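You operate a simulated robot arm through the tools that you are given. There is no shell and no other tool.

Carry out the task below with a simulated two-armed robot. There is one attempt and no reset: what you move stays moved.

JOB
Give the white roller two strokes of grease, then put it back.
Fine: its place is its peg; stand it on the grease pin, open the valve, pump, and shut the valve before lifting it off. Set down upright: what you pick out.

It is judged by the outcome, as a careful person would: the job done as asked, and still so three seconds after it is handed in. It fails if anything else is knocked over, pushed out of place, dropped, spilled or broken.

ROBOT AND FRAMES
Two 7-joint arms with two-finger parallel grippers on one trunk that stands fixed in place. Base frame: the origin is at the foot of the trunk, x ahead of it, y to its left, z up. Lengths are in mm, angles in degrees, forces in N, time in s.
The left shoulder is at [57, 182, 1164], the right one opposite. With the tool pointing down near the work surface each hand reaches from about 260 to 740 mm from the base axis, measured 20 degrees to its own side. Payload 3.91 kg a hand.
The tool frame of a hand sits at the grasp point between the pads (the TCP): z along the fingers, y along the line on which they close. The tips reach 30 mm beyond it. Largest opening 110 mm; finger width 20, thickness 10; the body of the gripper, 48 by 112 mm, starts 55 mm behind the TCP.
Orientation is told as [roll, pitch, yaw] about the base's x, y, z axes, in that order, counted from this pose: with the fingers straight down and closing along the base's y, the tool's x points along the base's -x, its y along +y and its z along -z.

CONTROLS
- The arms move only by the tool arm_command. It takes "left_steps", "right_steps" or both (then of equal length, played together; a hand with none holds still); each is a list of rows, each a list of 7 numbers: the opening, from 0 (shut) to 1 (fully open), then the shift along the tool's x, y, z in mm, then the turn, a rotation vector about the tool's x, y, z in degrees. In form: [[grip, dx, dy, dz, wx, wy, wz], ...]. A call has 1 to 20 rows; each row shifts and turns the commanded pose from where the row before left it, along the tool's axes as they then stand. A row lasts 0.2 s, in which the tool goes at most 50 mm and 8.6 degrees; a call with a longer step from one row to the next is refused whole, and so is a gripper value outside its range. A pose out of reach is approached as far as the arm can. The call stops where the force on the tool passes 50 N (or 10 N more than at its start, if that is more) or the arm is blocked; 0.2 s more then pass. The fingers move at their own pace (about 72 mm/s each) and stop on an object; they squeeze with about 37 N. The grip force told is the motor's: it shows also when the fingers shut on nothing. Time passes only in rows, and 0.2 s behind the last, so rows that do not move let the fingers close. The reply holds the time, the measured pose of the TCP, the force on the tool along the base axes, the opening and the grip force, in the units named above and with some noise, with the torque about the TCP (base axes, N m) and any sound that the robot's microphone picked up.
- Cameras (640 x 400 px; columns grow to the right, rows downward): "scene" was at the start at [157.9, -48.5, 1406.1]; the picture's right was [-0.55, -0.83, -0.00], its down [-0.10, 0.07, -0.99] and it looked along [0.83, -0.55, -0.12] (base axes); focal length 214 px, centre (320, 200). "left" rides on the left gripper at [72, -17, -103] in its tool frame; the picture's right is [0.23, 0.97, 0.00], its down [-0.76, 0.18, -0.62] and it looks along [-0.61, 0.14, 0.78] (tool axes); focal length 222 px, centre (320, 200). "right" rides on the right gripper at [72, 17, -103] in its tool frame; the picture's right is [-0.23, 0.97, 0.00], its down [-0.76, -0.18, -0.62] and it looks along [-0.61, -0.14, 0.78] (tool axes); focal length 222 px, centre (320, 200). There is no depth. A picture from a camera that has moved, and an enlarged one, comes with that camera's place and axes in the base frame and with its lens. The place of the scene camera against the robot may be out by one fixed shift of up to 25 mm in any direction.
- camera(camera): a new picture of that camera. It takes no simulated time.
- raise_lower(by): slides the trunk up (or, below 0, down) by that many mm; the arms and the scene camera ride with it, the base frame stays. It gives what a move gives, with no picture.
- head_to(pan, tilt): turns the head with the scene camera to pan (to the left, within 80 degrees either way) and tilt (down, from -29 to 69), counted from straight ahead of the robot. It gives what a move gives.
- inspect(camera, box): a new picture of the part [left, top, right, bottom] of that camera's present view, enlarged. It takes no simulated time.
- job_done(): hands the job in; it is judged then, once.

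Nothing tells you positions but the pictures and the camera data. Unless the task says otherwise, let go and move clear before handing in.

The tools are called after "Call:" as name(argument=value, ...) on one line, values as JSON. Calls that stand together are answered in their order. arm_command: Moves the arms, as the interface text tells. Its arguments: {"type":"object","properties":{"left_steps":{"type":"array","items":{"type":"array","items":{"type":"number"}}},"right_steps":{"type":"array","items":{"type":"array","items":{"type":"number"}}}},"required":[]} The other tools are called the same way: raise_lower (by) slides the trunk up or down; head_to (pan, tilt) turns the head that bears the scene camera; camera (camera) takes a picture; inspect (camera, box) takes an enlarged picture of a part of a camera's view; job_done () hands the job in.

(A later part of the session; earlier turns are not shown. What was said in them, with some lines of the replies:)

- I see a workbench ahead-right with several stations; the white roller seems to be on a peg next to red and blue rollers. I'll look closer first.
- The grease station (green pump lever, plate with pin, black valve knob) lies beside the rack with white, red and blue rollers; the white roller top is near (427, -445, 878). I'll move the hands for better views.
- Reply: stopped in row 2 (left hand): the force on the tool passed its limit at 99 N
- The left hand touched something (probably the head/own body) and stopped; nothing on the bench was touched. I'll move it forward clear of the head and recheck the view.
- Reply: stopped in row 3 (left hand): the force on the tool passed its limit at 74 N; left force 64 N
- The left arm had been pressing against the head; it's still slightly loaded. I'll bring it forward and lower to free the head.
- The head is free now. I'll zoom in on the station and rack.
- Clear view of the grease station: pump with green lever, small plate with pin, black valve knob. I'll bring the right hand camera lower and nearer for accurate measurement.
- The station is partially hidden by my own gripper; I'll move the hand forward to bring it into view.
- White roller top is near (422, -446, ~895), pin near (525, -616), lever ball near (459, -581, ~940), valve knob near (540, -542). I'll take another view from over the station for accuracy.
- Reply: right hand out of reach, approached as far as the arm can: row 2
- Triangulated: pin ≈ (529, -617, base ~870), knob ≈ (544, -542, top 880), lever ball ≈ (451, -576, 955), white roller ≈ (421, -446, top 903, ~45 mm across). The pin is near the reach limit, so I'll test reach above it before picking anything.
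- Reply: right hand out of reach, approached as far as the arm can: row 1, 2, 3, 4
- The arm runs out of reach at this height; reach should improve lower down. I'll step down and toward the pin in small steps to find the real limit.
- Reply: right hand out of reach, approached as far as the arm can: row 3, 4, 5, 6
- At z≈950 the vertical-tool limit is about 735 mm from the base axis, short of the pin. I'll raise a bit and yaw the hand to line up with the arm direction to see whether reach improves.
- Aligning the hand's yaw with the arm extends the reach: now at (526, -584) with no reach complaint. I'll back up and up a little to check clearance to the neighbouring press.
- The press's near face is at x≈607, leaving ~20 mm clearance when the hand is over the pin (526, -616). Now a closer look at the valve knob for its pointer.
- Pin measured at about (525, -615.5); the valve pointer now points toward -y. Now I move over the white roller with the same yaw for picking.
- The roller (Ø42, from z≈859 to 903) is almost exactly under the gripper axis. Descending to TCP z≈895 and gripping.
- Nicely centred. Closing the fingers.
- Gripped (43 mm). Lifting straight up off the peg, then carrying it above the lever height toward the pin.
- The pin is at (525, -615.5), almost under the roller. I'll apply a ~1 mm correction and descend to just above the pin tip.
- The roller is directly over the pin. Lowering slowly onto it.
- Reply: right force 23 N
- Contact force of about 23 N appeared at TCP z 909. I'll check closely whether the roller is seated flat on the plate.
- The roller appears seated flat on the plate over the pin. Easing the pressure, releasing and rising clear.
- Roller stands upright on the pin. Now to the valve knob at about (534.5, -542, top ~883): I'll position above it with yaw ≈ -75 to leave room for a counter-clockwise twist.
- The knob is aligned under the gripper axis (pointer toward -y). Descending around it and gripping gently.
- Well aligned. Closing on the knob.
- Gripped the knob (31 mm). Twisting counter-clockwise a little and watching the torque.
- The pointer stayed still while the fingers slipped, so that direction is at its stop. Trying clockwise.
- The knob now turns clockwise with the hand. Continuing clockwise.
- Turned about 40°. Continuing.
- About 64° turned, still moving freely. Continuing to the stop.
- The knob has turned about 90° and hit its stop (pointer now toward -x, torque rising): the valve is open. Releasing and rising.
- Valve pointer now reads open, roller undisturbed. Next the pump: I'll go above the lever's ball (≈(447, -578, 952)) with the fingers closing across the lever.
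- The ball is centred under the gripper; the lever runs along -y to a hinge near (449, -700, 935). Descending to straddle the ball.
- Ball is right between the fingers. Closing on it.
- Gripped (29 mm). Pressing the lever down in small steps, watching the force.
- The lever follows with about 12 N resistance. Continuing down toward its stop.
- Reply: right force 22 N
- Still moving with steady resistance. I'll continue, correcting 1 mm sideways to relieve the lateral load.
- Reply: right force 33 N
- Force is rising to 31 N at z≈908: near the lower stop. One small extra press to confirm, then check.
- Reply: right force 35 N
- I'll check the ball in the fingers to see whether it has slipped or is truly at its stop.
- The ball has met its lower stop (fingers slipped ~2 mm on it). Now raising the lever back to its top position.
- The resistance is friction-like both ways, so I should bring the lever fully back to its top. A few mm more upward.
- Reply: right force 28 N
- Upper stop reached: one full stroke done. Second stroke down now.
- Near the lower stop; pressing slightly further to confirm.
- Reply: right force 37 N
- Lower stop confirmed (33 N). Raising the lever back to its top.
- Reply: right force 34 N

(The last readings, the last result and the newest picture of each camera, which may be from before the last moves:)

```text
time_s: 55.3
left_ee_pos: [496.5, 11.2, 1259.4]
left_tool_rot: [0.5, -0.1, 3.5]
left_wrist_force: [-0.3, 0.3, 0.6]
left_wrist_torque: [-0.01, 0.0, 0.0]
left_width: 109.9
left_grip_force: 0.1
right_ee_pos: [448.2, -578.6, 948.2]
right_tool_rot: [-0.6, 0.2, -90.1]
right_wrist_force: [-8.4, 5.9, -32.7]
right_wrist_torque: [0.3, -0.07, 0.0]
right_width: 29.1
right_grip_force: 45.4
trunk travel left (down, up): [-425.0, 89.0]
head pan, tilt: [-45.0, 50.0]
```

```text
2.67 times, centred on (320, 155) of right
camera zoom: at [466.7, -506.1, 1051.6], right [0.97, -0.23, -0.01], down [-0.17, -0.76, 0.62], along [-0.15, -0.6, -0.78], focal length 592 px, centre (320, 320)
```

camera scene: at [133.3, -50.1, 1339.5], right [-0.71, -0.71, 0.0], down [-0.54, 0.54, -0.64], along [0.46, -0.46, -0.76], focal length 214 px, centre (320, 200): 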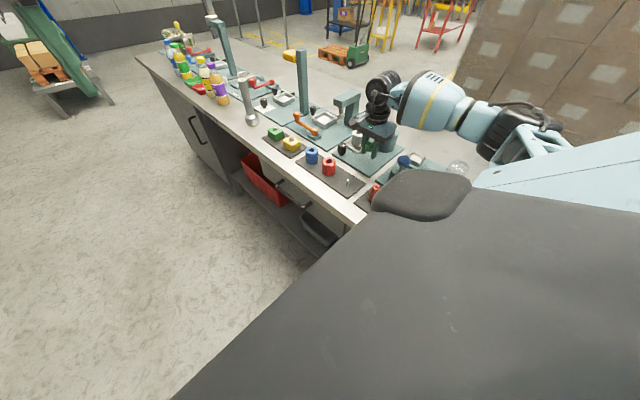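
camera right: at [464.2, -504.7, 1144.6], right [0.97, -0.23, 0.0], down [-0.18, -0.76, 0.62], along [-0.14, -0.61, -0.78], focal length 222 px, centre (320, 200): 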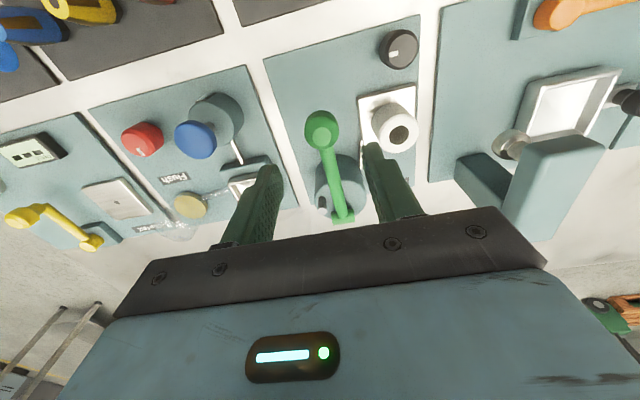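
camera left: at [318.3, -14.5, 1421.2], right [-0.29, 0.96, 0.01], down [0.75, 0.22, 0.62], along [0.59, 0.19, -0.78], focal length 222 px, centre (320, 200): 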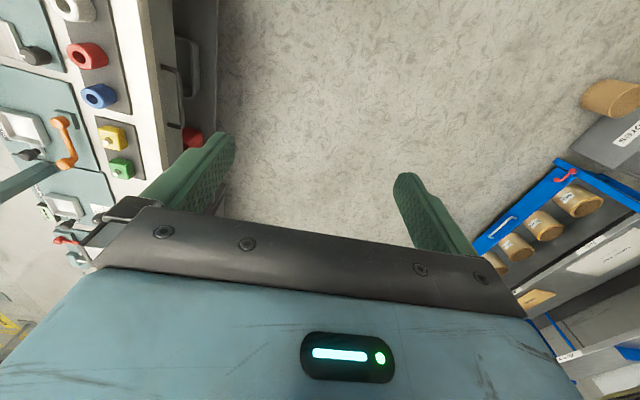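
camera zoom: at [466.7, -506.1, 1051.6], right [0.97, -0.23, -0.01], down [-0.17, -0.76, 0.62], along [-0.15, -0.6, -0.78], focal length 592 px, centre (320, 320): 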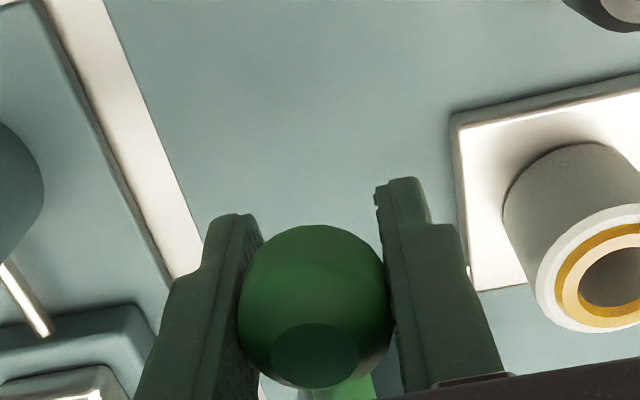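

Grease now shows as a ring on the roller top. I'll release the lever at its top and look closely at the roller.

Call:
arm_command(right_steps=[[0.15, 0, 0, 2, 0, 0, 0], [0.5, 0, 0, 0, 0, 0, 0], [0.5, 0, 0, 0, 0, 0, 0], [0.5, 0, 0, 0, 0, 0, 0], [0.5, 0, 0, -20, 0, 0, 0], [0.5, 0, 0, -35, 0, 0, 0], [0.5, 0, 0, -40, 0, 0, 0], [0.5, 0, 0, 0, 0, 0, 0]])

Call:
camera(camera="right")

Call:
inspect(camera="right", box=[300, 60, 440, 200])

Call:
inspect(camera="scene", box=[330, 100, 410, 160])

```text
time_s: 57.1
left_ee_pos: [494.3, 12.2, 1258.8]
left_tool_rot: [0.5, -0.1, 3.6]
left_wrist_force: [0.3, -0.6, -0.9]
left_wrist_torque: [-0.03, 0.0, 0.02]
left_width: 110.1
left_grip_force: 0.0
right_ee_pos: [451.2, -579.9, 1045.9]
right_tool_rot: [-0.1, 0.1, -90.1]
right_wrist_force: [0.5, -0.2, 0.6]
right_wrist_torque: [0.0, -0.02, -0.01]
right_width: 55.1
right_grip_force: 0.0
trunk travel left (down, up): [-425.0, 89.0]
head pan, tilt: [-45.0, 50.0]
```

```text
taken
camera right: at [467.0, -506.3, 1148.5], right [0.97, -0.23, 0.0], down [-0.18, -0.76, 0.62], along [-0.14, -0.6, -0.78], focal length 222 px, centre (320, 200)
```

right: 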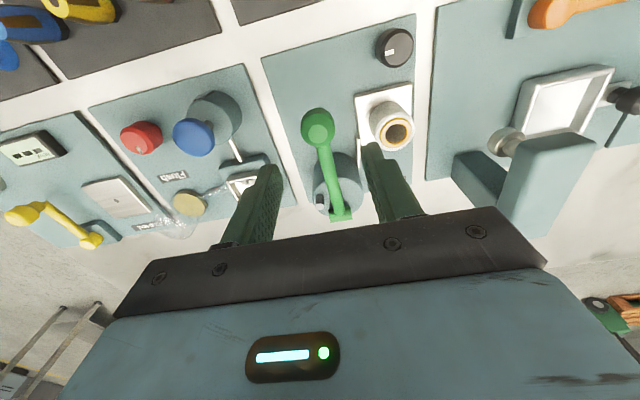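

```text
2.86 times, centred on (370, 130) of right
camera zoom: at [467.0, -506.3, 1148.5], right [0.97, -0.23, 0.0], down [-0.18, -0.76, 0.62], along [-0.14, -0.6, -0.78], focal length 635 px, centre (177, 400)
```

zoom: 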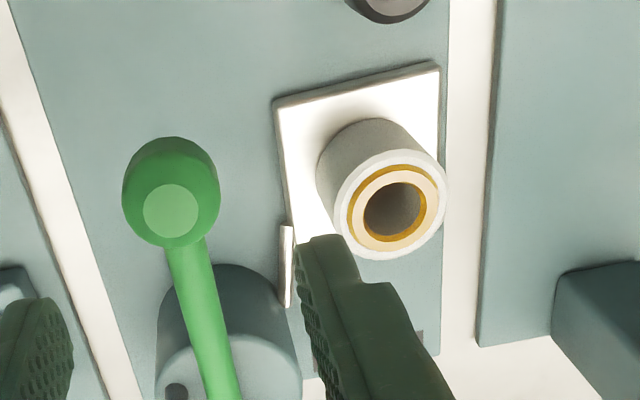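

```text
6.67 times, centred on (370, 130) of scene
camera zoom: at [135.4, -52.2, 1339.1], right [-0.71, -0.71, 0.0], down [-0.54, 0.54, -0.64], along [0.45, -0.45, -0.77], focal length 1430 px, centre (-13, 667)
```

zoom: 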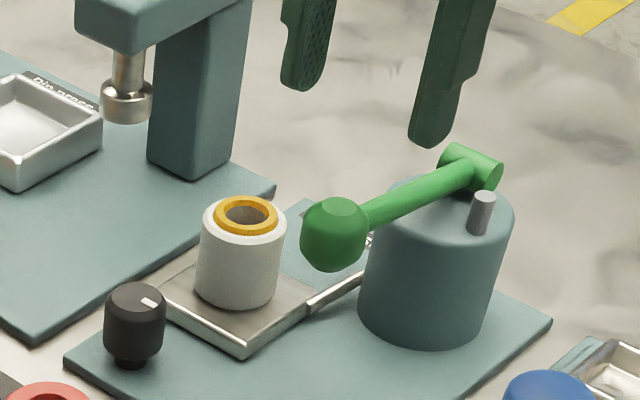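

The lever is back at its top, and a grease bead surrounds the roller's bore. I want to look at it closely before closing the valve, to be sure both strokes took.

Call:
inspect(camera="right", box=[366, 86, 422, 156])

Call:
inspect(camera="scene", box=[350, 120, 374, 140])

```text
5.71 times, centred on (394, 121) of right
camera zoom: at [467.0, -506.3, 1148.5], right [0.97, -0.23, 0.0], down [-0.18, -0.76, 0.62], along [-0.14, -0.6, -0.78], focal length 1269 px, centre (-103, 651)
```

zoom: 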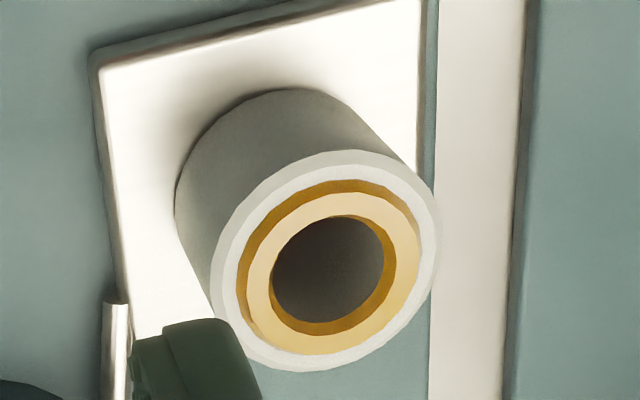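

```text
16.00 times, centred on (362, 130) of scene
camera zoom: at [135.4, -52.2, 1339.1], right [-0.71, -0.71, 0.0], down [-0.54, 0.54, -0.64], along [0.45, -0.45, -0.77], focal length 3432 px, centre (-352, 1320)
```

zoom: 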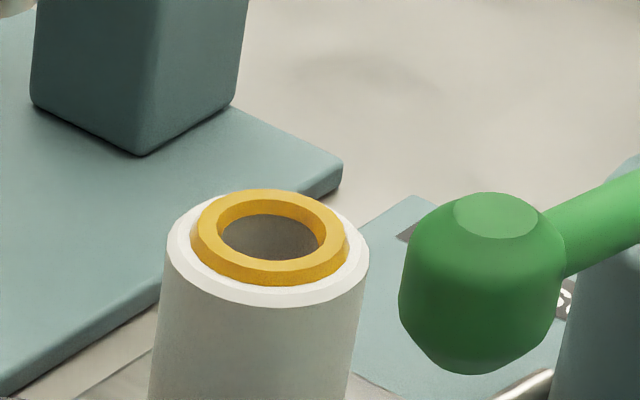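

The bead looks uniform and both strokes were full (stop to stop), so I take the two strokes as given. Now back to the valve knob to shut it: above the knob, yaw -155, then down.

Call:
arm_command(right_steps=[[0.48, 13, 28, 0, 0, 0, 0], [0.48, 13, 28, 0, 0, 0, 0], [0.48, 12.4, 27.3, 0, 0, 0, 0], [0.48, 0, 0, 0, 0, 0, 8.1], [0.48, 0, 0, 0, 0, 0, 8.1], [0.48, 0, 0, 0, 0, 0, 8.1], [0.48, 0, 0, 0, 0, 0, 8.1], [0.48, 0, 0, 0, 0, 0, 8.1], [0.48, 0, 0, 0, 0, 0, 8.1], [0.48, 0, 0, 0, 0, 0, 8.1], [0.48, 0, 0, 0, 0, 0, 8.1], [0.48, 0, 0, 40, 0, 0, 0], [0.48, 0, 0, 40, 0, 0, 0], [0.48, 0, 0, 0, 0, 0, 0]])

Call:
inspect(camera="right", box=[220, 70, 420, 220])

```text
time_s: 60.1
left_ee_pos: [495.1, 13.2, 1259.5]
left_tool_rot: [0.5, -0.3, 3.6]
left_wrist_force: [-0.1, -0.4, -1.0]
left_wrist_torque: [-0.02, -0.02, 0.0]
left_width: 109.9
left_grip_force: 0.0
right_ee_pos: [533.2, -539.8, 966.2]
right_tool_rot: [0.0, 0.1, -155.0]
right_wrist_force: [0.3, -0.6, -0.2]
right_wrist_torque: [-0.04, 0.01, -0.05]
right_width: 52.7
right_grip_force: 0.2
trunk travel left (down, up): [-425.0, 89.0]
head pan, tilt: [-45.0, 50.0]
```

```text
2.67 times, centred on (320, 145) of right
camera zoom: at [605.7, -523.4, 1068.5], right [0.21, -0.98, 0.0], down [-0.77, -0.16, 0.62], along [-0.61, -0.13, -0.78], focal length 592 px, centre (320, 347)
```

zoom: 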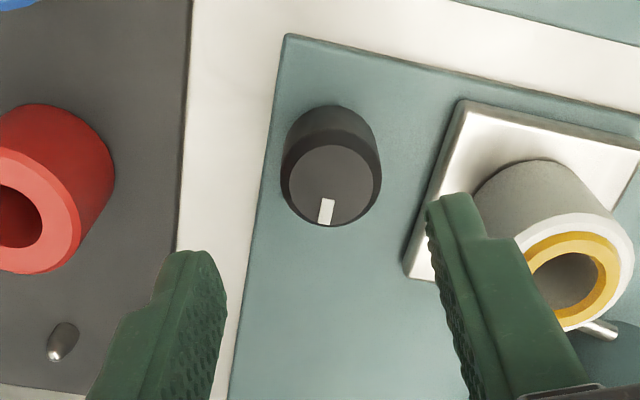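

Knob slightly right of centre (3 mm); correcting and descending to grip it.

Call:
arm_command(right_steps=[[0.48, -0.8, 3, 20, 0, 0, 0], [0.48, 0, 0, 25, 0, 0, 0], [0.48, 0, 0, 25, 0, 0, 0], [0.48, 0, 0, 0, 0, 0, 0], [0.2, 0, 0, 0, 0, 0, 0], [0.15, 0, 0, 0, 0, 0, 0], [0.15, 0, 0, 0, 0, 0, 0], [0.15, 0, 0, 0, 0, 0, 0]])

Call:
inspect(camera="right", box=[240, 90, 400, 220])

```text
time_s: 61.9
left_ee_pos: [494.6, 13.5, 1260.0]
left_tool_rot: [0.6, -0.1, 3.5]
left_wrist_force: [-0.4, -0.6, -0.1]
left_wrist_torque: [-0.01, -0.02, 0.01]
left_width: 110.2
left_grip_force: 0.1
right_ee_pos: [533.9, -542.0, 895.7]
right_tool_rot: [0.0, 0.0, -154.8]
right_wrist_force: [1.3, -1.1, 1.3]
right_wrist_torque: [0.04, -0.24, 0.03]
right_width: 31.5
right_grip_force: 44.3
trunk travel left (down, up): [-425.0, 89.0]
head pan, tilt: [-45.0, 50.0]
```

```text
3.08 times, centred on (320, 155) of right
camera zoom: at [606.1, -526.8, 998.9], right [0.21, -0.98, 0.0], down [-0.77, -0.16, 0.62], along [-0.61, -0.13, -0.78], focal length 684 px, centre (320, 338)
```

zoom: 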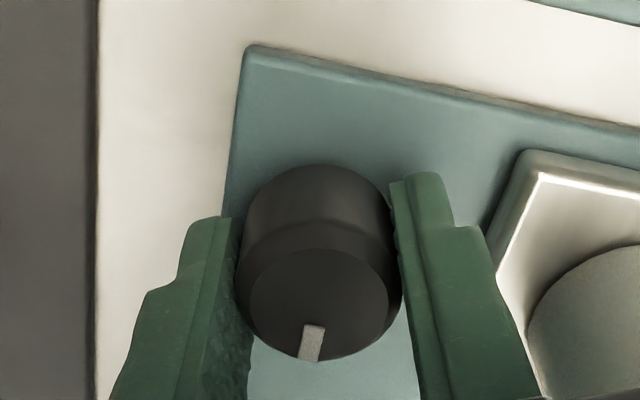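

Gripped centrally. Turning counter-clockwise back ~92° to the closed stop.

Call:
arm_command(right_steps=[[0.15, 0, 0, 0, 0, 0, -6], [0.15, 0, 0, 0, 0, 0, -6], [0.15, 0, 0, 0, 0, 0, -6], [0.15, 0, 0, 0, 0, 0, -6], [0.15, 0, 0, 0, 0, 0, -6], [0.15, 0, 0, 0, 0, 0, -6], [0.15, 0, 0, 0, 0, 0, -6], [0.15, 0, 0, 0, 0, 0, -6], [0.15, 0, 0, 0, 0, 0, -6], [0.15, 0, 0, 0, 0, 0, -6], [0.15, 0, 0, 0, 0, 0, -6], [0.15, 0, 0, 0, 0, 0, -6], [0.15, 0, 0, 0, 0, 0, 0]])

Call:
inspect(camera="right", box=[240, 90, 400, 220])

```text
time_s: 64.7
left_ee_pos: [495.3, 11.5, 1258.6]
left_tool_rot: [0.5, -0.2, 3.6]
left_wrist_force: [0.3, 0.1, 0.6]
left_wrist_torque: [0.01, 0.0, -0.01]
left_width: 110.0
left_grip_force: 0.1
right_ee_pos: [535.0, -543.7, 895.1]
right_tool_rot: [0.2, 0.1, -82.8]
right_wrist_force: [13.4, -11.6, 13.5]
right_wrist_torque: [0.35, -0.32, 0.01]
right_width: 31.0
right_grip_force: 44.8
trunk travel left (down, up): [-425.0, 89.0]
head pan, tilt: [-45.0, 50.0]
```

```text
3.08 times, centred on (320, 155) of right
camera zoom: at [541.4, -468.6, 999.0], right [0.99, -0.1, 0.0], down [-0.08, -0.78, 0.62], along [-0.06, -0.62, -0.78], focal length 684 px, centre (320, 338)
```

zoom: 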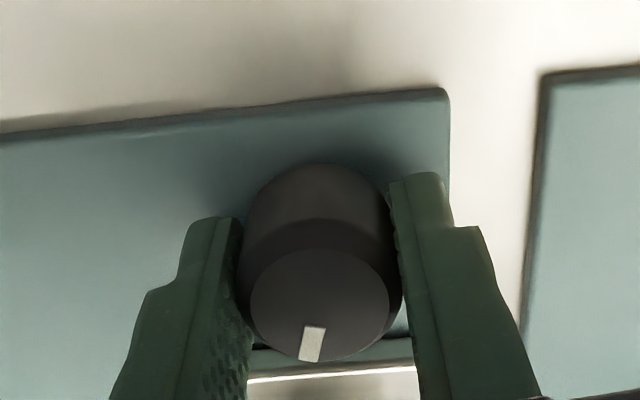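

Turned 72° with the knob following. Finishing the last part to the stop.

Call:
arm_command(right_steps=[[0.15, 0, 0, 0, 0, 0, -6], [0.15, 0, 0, 0, 0, 0, -6], [0.15, 0, 0, 0, 0, 0, -5], [0.15, 0, 0, 0, 0, 0, -4], [0.15, 0, 0, 0, 0, 0, 0]])

Call:
inspect(camera="right", box=[240, 90, 400, 220])

```text
time_s: 65.9
left_ee_pos: [494.4, 13.2, 1259.5]
left_tool_rot: [0.6, -0.1, 3.6]
left_wrist_force: [0.5, 0.6, 0.3]
left_wrist_torque: [-0.02, -0.03, 0.0]
left_width: 110.1
left_grip_force: 0.0
right_ee_pos: [534.0, -542.0, 896.1]
right_tool_rot: [0.1, 0.1, -61.8]
right_wrist_force: [15.4, -6.8, 18.0]
right_wrist_torque: [-0.35, -0.4, -0.39]
right_width: 31.5
right_grip_force: 44.8
trunk travel left (down, up): [-425.0, 89.0]
head pan, tilt: [-45.0, 50.0]
```

```text
3.08 times, centred on (320, 155) of right
camera zoom: at [514.3, -469.7, 998.7], right [0.97, 0.26, 0.0], down [0.2, -0.76, 0.62], along [0.16, -0.6, -0.78], focal length 684 px, centre (320, 338)
```

zoom: 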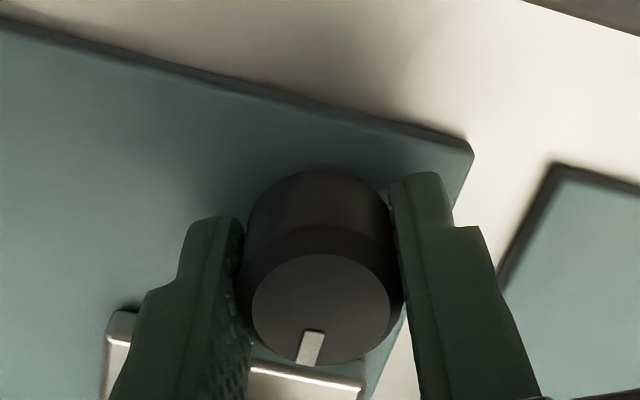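

The torque matches the original closed stop and the pointer is back toward -y: valve shut. Releasing and rising.

Call:
arm_command(right_steps=[[0.5, 0, 0, 0, 0, 0, 0], [0.5, 0, 0, 0, 0, 0, 0], [0.5, 0, 0, 0, 0, 0, 0], [0.5, 0, 0, -30, 0, 0, 0], [0.5, 0, 0, -45, 0, 0, 0], [0.5, 0, 0, -45, 0, 0, 0], [0.5, 0, 0, 0, 0, 0, 0]])

Call:
inspect(camera="scene", box=[330, 100, 410, 160])

Call:
camera(camera="right")

```text
time_s: 67.5
left_ee_pos: [494.4, 11.9, 1259.7]
left_tool_rot: [0.5, -0.2, 3.7]
left_wrist_force: [-0.9, 0.5, 0.4]
left_wrist_torque: [-0.01, 0.01, 0.05]
left_width: 110.0
left_grip_force: 0.1
right_ee_pos: [535.7, -542.8, 1014.7]
right_tool_rot: [0.0, 0.3, -62.0]
right_wrist_force: [-0.1, -0.9, 0.3]
right_wrist_torque: [-0.02, -0.02, -0.01]
right_width: 55.3
right_grip_force: 0.0
trunk travel left (down, up): [-425.0, 89.0]
head pan, tilt: [-45.0, 50.0]
```

```text
6.67 times, centred on (370, 130) of scene
camera zoom: at [135.6, -52.3, 1339.0], right [-0.71, -0.71, 0.0], down [-0.54, 0.54, -0.64], along [0.45, -0.45, -0.77], focal length 1430 px, centre (-13, 667)
```

zoom: 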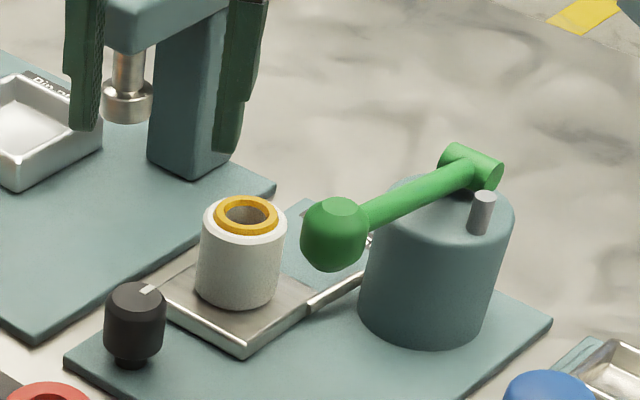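

```text
taken
camera right: at [514.5, -470.6, 1118.0], right [0.97, 0.26, 0.0], down [0.2, -0.76, 0.62], along [0.16, -0.6, -0.78], focal length 222 px, centre (320, 200)
```

right: 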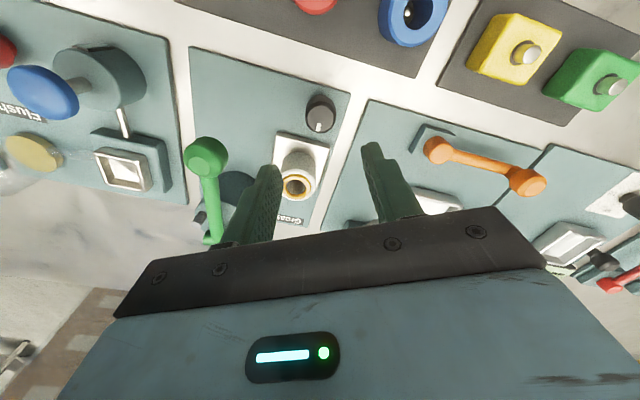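

Valve is shut, roller still upright with the bead. Now moving over the roller to pick it up.

Call:
arm_command(right_steps=[[0.6, 0, 0, -10, 0, 0, -7], [0.6, 0, 0, 0, 0, 0, -6], [0.6, 0, 0, 0, 0, 0, -6], [0.6, -21, -30, 0, 0, 0, 0], [0.6, -20.7, -30.5, 0, 0, 0, 0], [0.6, 0, 0, 10, 0, 0, 0], [0.6, 0, 0, 0, 0, 0, 0]])

Call:
inspect(camera="right", box=[240, 60, 400, 220])

```text
time_s: 69.1
left_ee_pos: [494.8, 12.6, 1260.2]
left_tool_rot: [0.4, -0.1, 3.6]
left_wrist_force: [0.0, -0.1, -0.4]
left_wrist_torque: [0.05, -0.03, 0.03]
left_width: 110.1
left_grip_force: 0.2
right_ee_pos: [523.4, -616.2, 1014.6]
right_tool_rot: [0.1, 0.0, -43.0]
right_wrist_force: [0.5, -0.4, -0.4]
right_wrist_torque: [-0.01, -0.02, 0.03]
right_width: 66.0
right_grip_force: 0.1
trunk travel left (down, up): [-425.0, 89.0]
head pan, tilt: [-45.0, 50.0]
```

```text
2.50 times, centred on (320, 140) of right
camera zoom: at [480.7, -553.8, 1118.1], right [0.83, 0.56, 0.0], down [0.44, -0.65, 0.62], along [0.35, -0.52, -0.78], focal length 555 px, centre (320, 350)
```

zoom: 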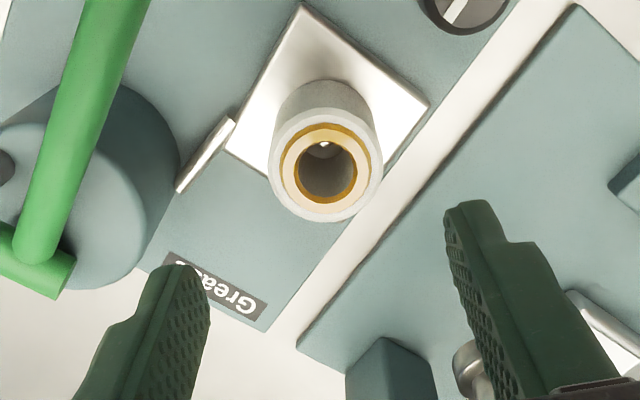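

Aligned within 2 mm. Descending to the same grasp height as before and closing.

Call:
arm_command(right_steps=[[0.6, 0.5, 1.8, 30, 0, 0, 0], [0.6, 0, 0, 30, 0, 0, 0], [0.6, 0, 0, 30, 0, 0, 0], [0.6, 0, 0, 15.5, 0, 0, 0], [0.6, 0, 0, 0, 0, 0, 0]])

Call:
inspect(camera="right", box=[220, 90, 420, 220])

```text
time_s: 70.3
left_ee_pos: [494.1, 12.3, 1259.3]
left_tool_rot: [0.4, -0.2, 3.5]
left_wrist_force: [0.1, 0.1, 0.2]
left_wrist_torque: [0.04, 0.0, 0.01]
left_width: 109.9
left_grip_force: 0.0
right_ee_pos: [525.4, -613.0, 909.9]
right_tool_rot: [0.1, 0.2, -42.8]
right_wrist_force: [-0.1, 0.1, -0.9]
right_wrist_torque: [0.06, 0.02, -0.03]
right_width: 65.7
right_grip_force: 0.0
trunk travel left (down, up): [-425.0, 89.0]
head pan, tilt: [-45.0, 50.0]
```

```text
3.08 times, centred on (320, 155) of right
camera zoom: at [482.4, -551.3, 1012.5], right [0.83, 0.56, 0.0], down [0.44, -0.65, 0.62], along [0.35, -0.52, -0.78], focal length 684 px, centre (320, 338)
```

zoom: 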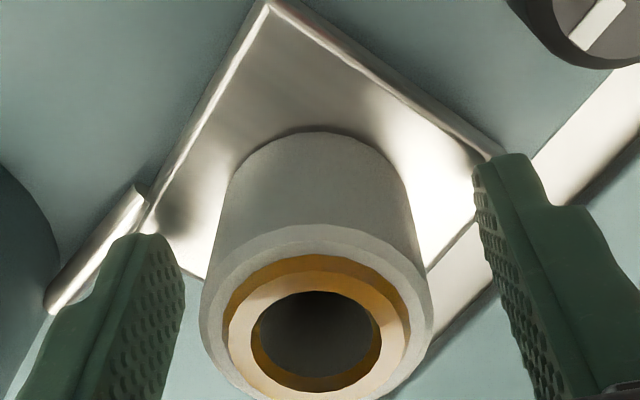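

Centred. Closing, then lifting straight up.

Call:
arm_command(right_steps=[[0.3, 0, 0, 0, 0, 0, 0], [0.2, 0, 0, 0, 0, 0, 0], [0.2, 0, 0, 0, 0, 0, 0], [0.2, 0, 0, 0, 0, 0, 0], [0.2, 0, 0, -8, 0, 0, 0], [0.2, 0, 0, -12, 0, 0, 0], [0.2, 0, 0, -25, 0, 0, 0], [0.2, 0, 0, -35, 0, 0, 0], [0.2, 0, 0, -35, 0, 0, 0], [0.2, 0, 0, -20, 0, 0, 0], [0.2, 0, 0, 0, 0, 0, 0]])

Call:
camera(camera="right")

Call:
inspect(camera="scene", box=[310, 80, 410, 155])

```text
time_s: 72.7
left_ee_pos: [495.7, 12.5, 1259.2]
left_tool_rot: [0.5, -0.2, 3.6]
left_wrist_force: [-0.1, -0.8, -0.5]
left_wrist_torque: [-0.05, 0.0, -0.01]
left_width: 109.8
left_grip_force: 0.2
right_ee_pos: [524.9, -612.0, 1044.7]
right_tool_rot: [0.1, 0.1, -42.8]
right_wrist_force: [0.2, -0.8, -0.2]
right_wrist_torque: [0.0, 0.0, -0.01]
right_width: 42.7
right_grip_force: 36.7
trunk travel left (down, up): [-425.0, 89.0]
head pan, tilt: [-45.0, 50.0]
```

```text
taken
camera right: at [482.1, -551.2, 1147.8], right [0.83, 0.56, 0.0], down [0.44, -0.65, 0.62], along [0.35, -0.52, -0.78], focal length 222 px, centre (320, 200)
```

right: 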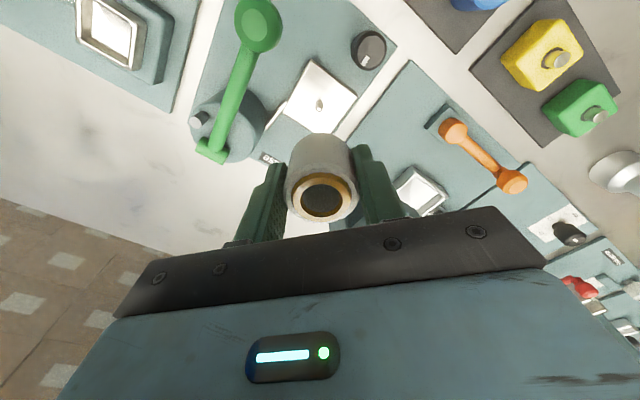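

```text
5.33 times, centred on (360, 118) of scene
camera zoom: at [135.5, -52.1, 1339.1], right [-0.71, -0.71, 0.0], down [-0.54, 0.54, -0.64], along [0.45, -0.45, -0.77], focal length 1144 px, centre (107, 640)
```

zoom: 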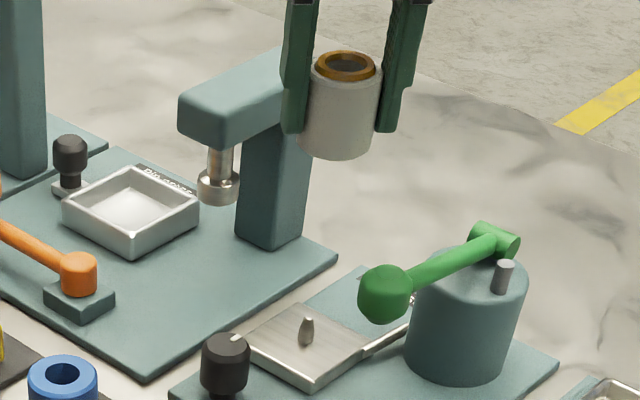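

Lifted cleanly off the pin. Carrying it back above its peg.

Call:
arm_command(right_steps=[[0.2, 20, 6, 0, 0, 0, 0], [0.2, 33, 10, 0, 0, 0, 0], [0.2, 35, 10, 0, 0, 0, 0], [0.2, 35, 10, 0, 0, 0, 0], [0.2, 35, 10, 0, 0, 0, 0], [0.2, 21, 6, 0, 0, 0, 0], [0.2, 10, 2, 0, 0, 0, 0], [0.2, 0, 0, 0, 0, 0, 0]])

Call:
inspect(camera="right", box=[240, 60, 400, 220])

Call:
inspect(camera="scene", box=[300, 110, 400, 185])

```text
time_s: 74.5
left_ee_pos: [496.0, 12.4, 1259.6]
left_tool_rot: [0.5, -0.2, 3.5]
left_wrist_force: [-0.1, 0.0, 0.6]
left_wrist_torque: [-0.02, 0.0, 0.0]
left_width: 110.3
left_grip_force: 0.1
right_ee_pos: [421.1, -445.9, 1046.1]
right_tool_rot: [0.1, 0.0, -42.9]
right_wrist_force: [0.4, 0.2, -0.5]
right_wrist_torque: [0.02, 0.01, 0.0]
right_width: 42.6
right_grip_force: 37.3
trunk travel left (down, up): [-425.0, 89.0]
head pan, tilt: [-45.0, 50.0]
```

```text
2.50 times, centred on (320, 140) of right
camera zoom: at [379.4, -383.6, 1149.0], right [0.83, 0.56, 0.0], down [0.44, -0.65, 0.62], along [0.35, -0.52, -0.78], focal length 555 px, centre (320, 350)
```

zoom: 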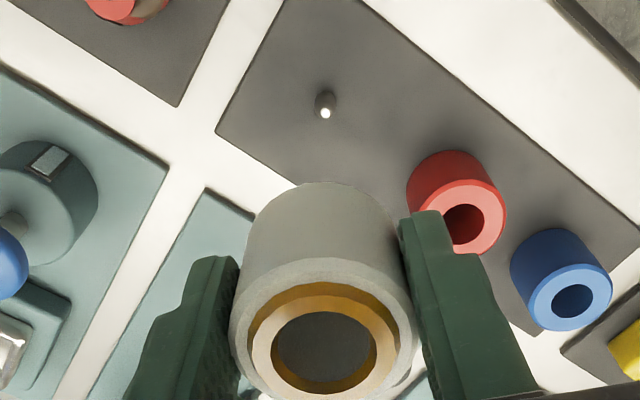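

```text
5.33 times, centred on (350, 148) of scene
camera zoom: at [135.4, -52.0, 1339.1], right [-0.71, -0.71, 0.0], down [-0.54, 0.54, -0.64], along [0.45, -0.45, -0.77], focal length 1144 px, centre (160, 480)
```

zoom: 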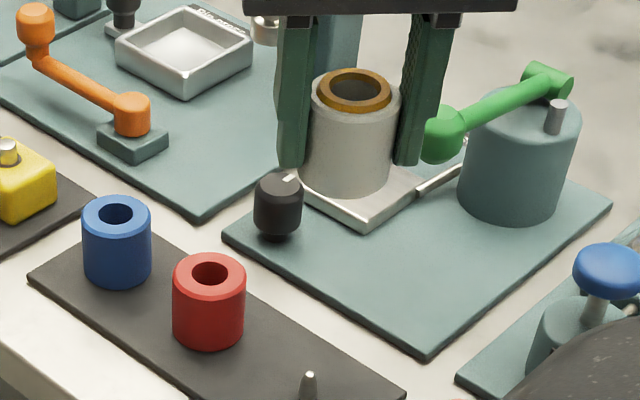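

Peg is visible just under the roller, ~1.6 mm to the side; correcting and descending to just above the peg.

Call:
arm_command(right_steps=[[0.2, -0.3, 1.6, 30, 0, 0, 0], [0.2, 0, 0, 35, 0, 0, 0], [0.2, 0, 0, 30, 0, 0, 0], [0.2, 0, 0, 20, 0, 0, 0], [0.2, 0, 0, 0, 0, 0, 0]])

Call:
inspect(camera="right", box=[220, 60, 420, 220])

Call:
inspect(camera="scene", box=[310, 130, 390, 190])

```text
time_s: 75.7
left_ee_pos: [494.7, 12.4, 1258.4]
left_tool_rot: [0.5, -0.2, 3.5]
left_wrist_force: [0.4, 0.4, 0.3]
left_wrist_torque: [-0.03, 0.0, 0.02]
left_width: 109.9
left_grip_force: 0.1
right_ee_pos: [421.7, -443.0, 929.3]
right_tool_rot: [0.1, 0.1, -42.9]
right_wrist_force: [0.2, -0.1, -1.0]
right_wrist_torque: [-0.02, -0.02, 0.02]
right_width: 42.8
right_grip_force: 36.9
trunk travel left (down, up): [-425.0, 89.0]
head pan, tilt: [-45.0, 50.0]
```

```text
2.50 times, centred on (320, 140) of right
camera zoom: at [380.6, -381.8, 1033.3], right [0.83, 0.56, 0.0], down [0.44, -0.65, 0.62], along [0.35, -0.52, -0.78], focal length 555 px, centre (320, 350)
```

zoom: 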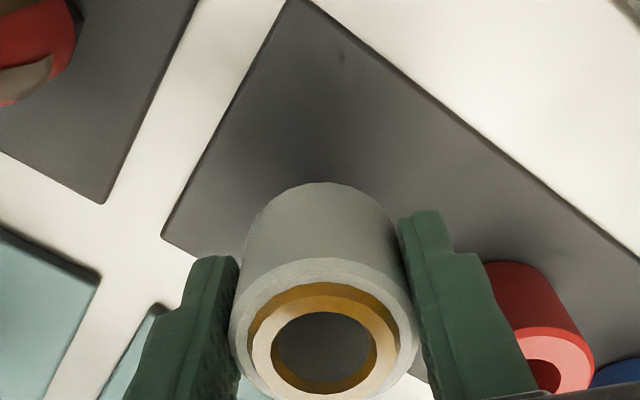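

```text
6.67 times, centred on (350, 160) of scene
camera zoom: at [135.3, -51.8, 1339.2], right [-0.71, -0.71, 0.0], down [-0.54, 0.54, -0.64], along [0.45, -0.45, -0.77], focal length 1430 px, centre (120, 467)
```

zoom: 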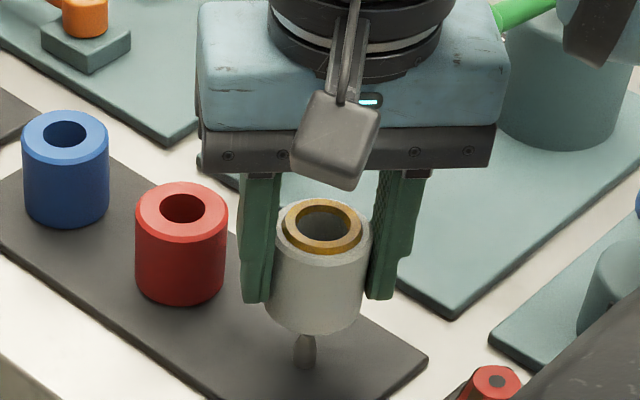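

The peg is right below the bore. Lowering gently.

Call:
arm_command(right_steps=[[0.2, 0, 0, 8, 0, 0, 0], [0.2, 0, 0, 8, 0, 0, 0], [0.2, 0, 0, 7, 0, 0, 0], [0.2, 0, 0, 5, 0, 0, 0], [0.2, 0, 0, 3, 0, 0, 0], [0.2, 0, 0, 0, 0, 0, 0]])

Call:
inspect(camera="scene", box=[310, 130, 390, 190])

```text
time_s: 77.1
left_ee_pos: [495.4, 12.7, 1259.1]
left_tool_rot: [0.5, -0.2, 3.6]
left_wrist_force: [-0.7, 0.3, 0.3]
left_wrist_torque: [-0.01, 0.03, 0.0]
left_width: 110.1
left_grip_force: 0.1
right_ee_pos: [423.1, -444.0, 899.4]
right_tool_rot: [0.1, 0.1, -42.8]
right_wrist_force: [0.1, 0.1, -0.9]
right_wrist_torque: [0.02, -0.02, 0.01]
right_width: 42.9
right_grip_force: 36.4
trunk travel left (down, up): [-425.0, 89.0]
head pan, tilt: [-45.0, 50.0]
```

```text
6.67 times, centred on (350, 160) of scene
camera zoom: at [135.4, -51.9, 1339.1], right [-0.71, -0.71, 0.0], down [-0.54, 0.54, -0.64], along [0.45, -0.45, -0.77], focal length 1430 px, centre (120, 467)
```

zoom: 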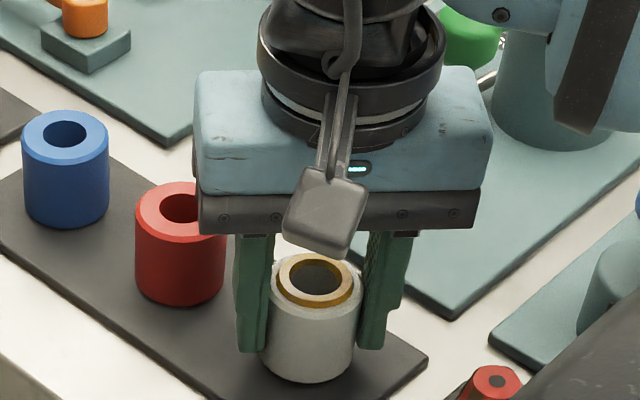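

No contact yet, so a couple of millimetres remain. Lowering in 1 mm steps until it touches.

Call:
arm_command(right_steps=[[0.2, 0, 0, 1, 0, 0, 0], [0.2, 0, 0, 1, 0, 0, 0], [0.2, 0, 0, 1, 0, 0, 0], [0.2, 0, 0, 0, 0, 0, 0]])

```text
time_s: 78.1
left_ee_pos: [494.8, 12.9, 1260.0]
left_tool_rot: [0.5, -0.3, 3.5]
left_wrist_force: [0.2, -0.7, 0.1]
left_wrist_torque: [-0.04, -0.04, 0.0]
left_width: 110.1
left_grip_force: 0.1
right_ee_pos: [423.5, -444.0, 896.2]
right_tool_rot: [0.1, 0.1, -42.9]
right_wrist_force: [-0.1, 0.3, 0.0]
right_wrist_torque: [-0.02, 0.03, 0.03]
right_width: 42.6
right_grip_force: 36.5
trunk travel left (down, up): [-425.0, 89.0]
head pan, tilt: [-45.0, 50.0]
```

Call:
arm_command(right_steps=[[0.2, 0, 0, 1, 0, 0, 0], [0.2, 0, 0, 1, 0, 0, 0], [0.2, 0, 0, 0, 0, 0, 0]])

Call:
inspect(camera="scene", box=[330, 155, 370, 185])

```text
time_s: 78.9
left_ee_pos: [495.7, 13.5, 1258.8]
left_tool_rot: [0.4, -0.2, 3.7]
left_wrist_force: [0.4, 0.3, 0.2]
left_wrist_torque: [0.01, 0.0, -0.05]
left_width: 110.0
left_grip_force: 0.1
right_ee_pos: [424.2, -444.3, 895.3]
right_tool_rot: [0.1, 0.0, -42.9]
right_wrist_force: [-0.8, -1.2, 10.4]
right_wrist_torque: [-0.06, 0.16, 0.0]
right_width: 42.9
right_grip_force: 37.0
trunk travel left (down, up): [-425.0, 89.0]
head pan, tilt: [-45.0, 50.0]
```

```text
13.33 times, centred on (350, 170) of scene
camera zoom: at [134.6, -51.4, 1339.4], right [-0.71, -0.71, 0.0], down [-0.54, 0.54, -0.64], along [0.45, -0.46, -0.77], focal length 2860 px, centre (-80, 600)
```

zoom: 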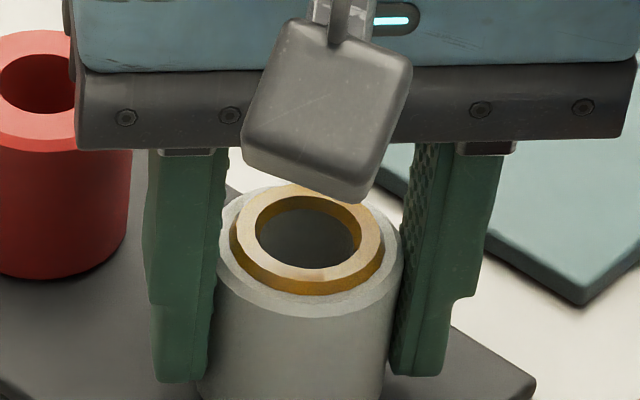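

The roller is seated on its peg (10 N contact at the original height). Releasing and rising clear.

Call:
arm_command(right_steps=[[0.2, 0, 0, -1, 0, 0, 0], [0.65, 0, 0, 0, 0, 0, 0], [0.65, 0, 0, 0, 0, 0, 0], [0.65, 0, 0, 0, 0, 0, 0], [0.65, 0, 0, -15, 0, 0, 0], [0.65, 0, 0, -35, 0, 0, 0], [0.65, 0, 0, -45, 0, 0, 0], [0.65, 0, 0, -45, 0, 0, 0], [0.65, 0, 0, -45, 0, 0, 0], [0.65, 40, 0, -20, 0, 0, 0], [0.65, 40, 0, 0, 0, 0, 0], [0.65, 0, 0, 0, 0, 0, 0]])

Call:
inspect(camera="scene", box=[290, 90, 450, 200])

Call:
camera(camera="right")

```text
time_s: 81.5
left_ee_pos: [496.0, 12.3, 1260.0]
left_tool_rot: [0.5, -0.1, 3.6]
left_wrist_force: [-0.3, 0.2, -0.4]
left_wrist_torque: [0.01, -0.02, -0.04]
left_width: 110.0
left_grip_force: 0.0
right_ee_pos: [365.5, -389.0, 1100.1]
right_tool_rot: [0.2, 0.1, -42.9]
right_wrist_force: [0.5, -0.3, 0.1]
right_wrist_torque: [-0.01, 0.01, 0.01]
right_width: 71.5
right_grip_force: 0.1
trunk travel left (down, up): [-425.0, 89.0]
head pan, tilt: [-45.0, 50.0]
```

```text
3.64 times, centred on (370, 145) of scene
camera zoom: at [135.4, -52.0, 1339.1], right [-0.71, -0.71, 0.0], down [-0.54, 0.54, -0.64], along [0.45, -0.45, -0.77], focal length 780 px, centre (138, 400)
```

zoom: 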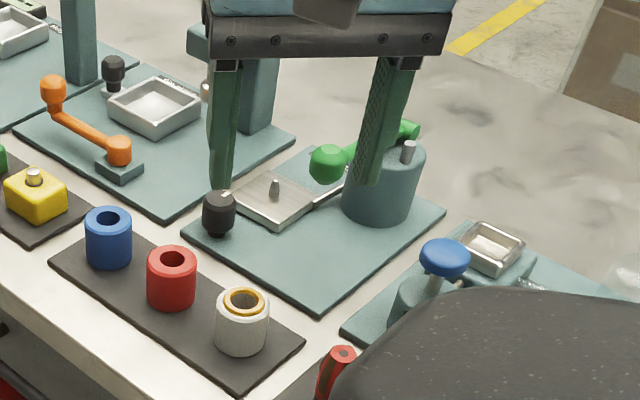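

```text
taken
camera right: at [323.2, -327.2, 1203.3], right [0.83, 0.56, 0.0], down [0.44, -0.65, 0.62], along [0.35, -0.52, -0.78], focal length 222 px, centre (320, 200)
```

right: 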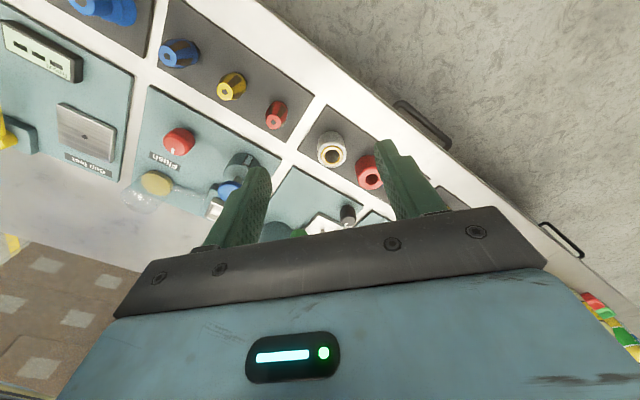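

The white roller, with its bead of grease, stands upright on its own peg. The valve is shut, the lever is back at its top, and nothing else on the bench looks moved. Both hands are clear, so I'm handing in.

One uncertainty: no grease showed after the first stroke, and the bead appeared only with the second. Both strokes ran fully from stop to stop, so I count them as two.

Call:
job_done()

```text
The job is handed in.
```

I gave the white roller two strokes of grease and put it back upright on its own peg, and the job is handed in. The valve is shut, the pump lever is back at its top, and both hands are clear. In the last pictures nothing else on the bench looked moved.

- **Stroke count:** No grease showed after the first stroke; the bead around the bore appeared only with the second. Both strokes ran from stop to stop with the valve open, so I counted them as two, but I couldn't confirm it any other way.
- **Left arm:** Early on, it pressed against the robot's own head twice, with force readings of 99 N and 74 N. It touched nothing on the bench, and I moved it clear.
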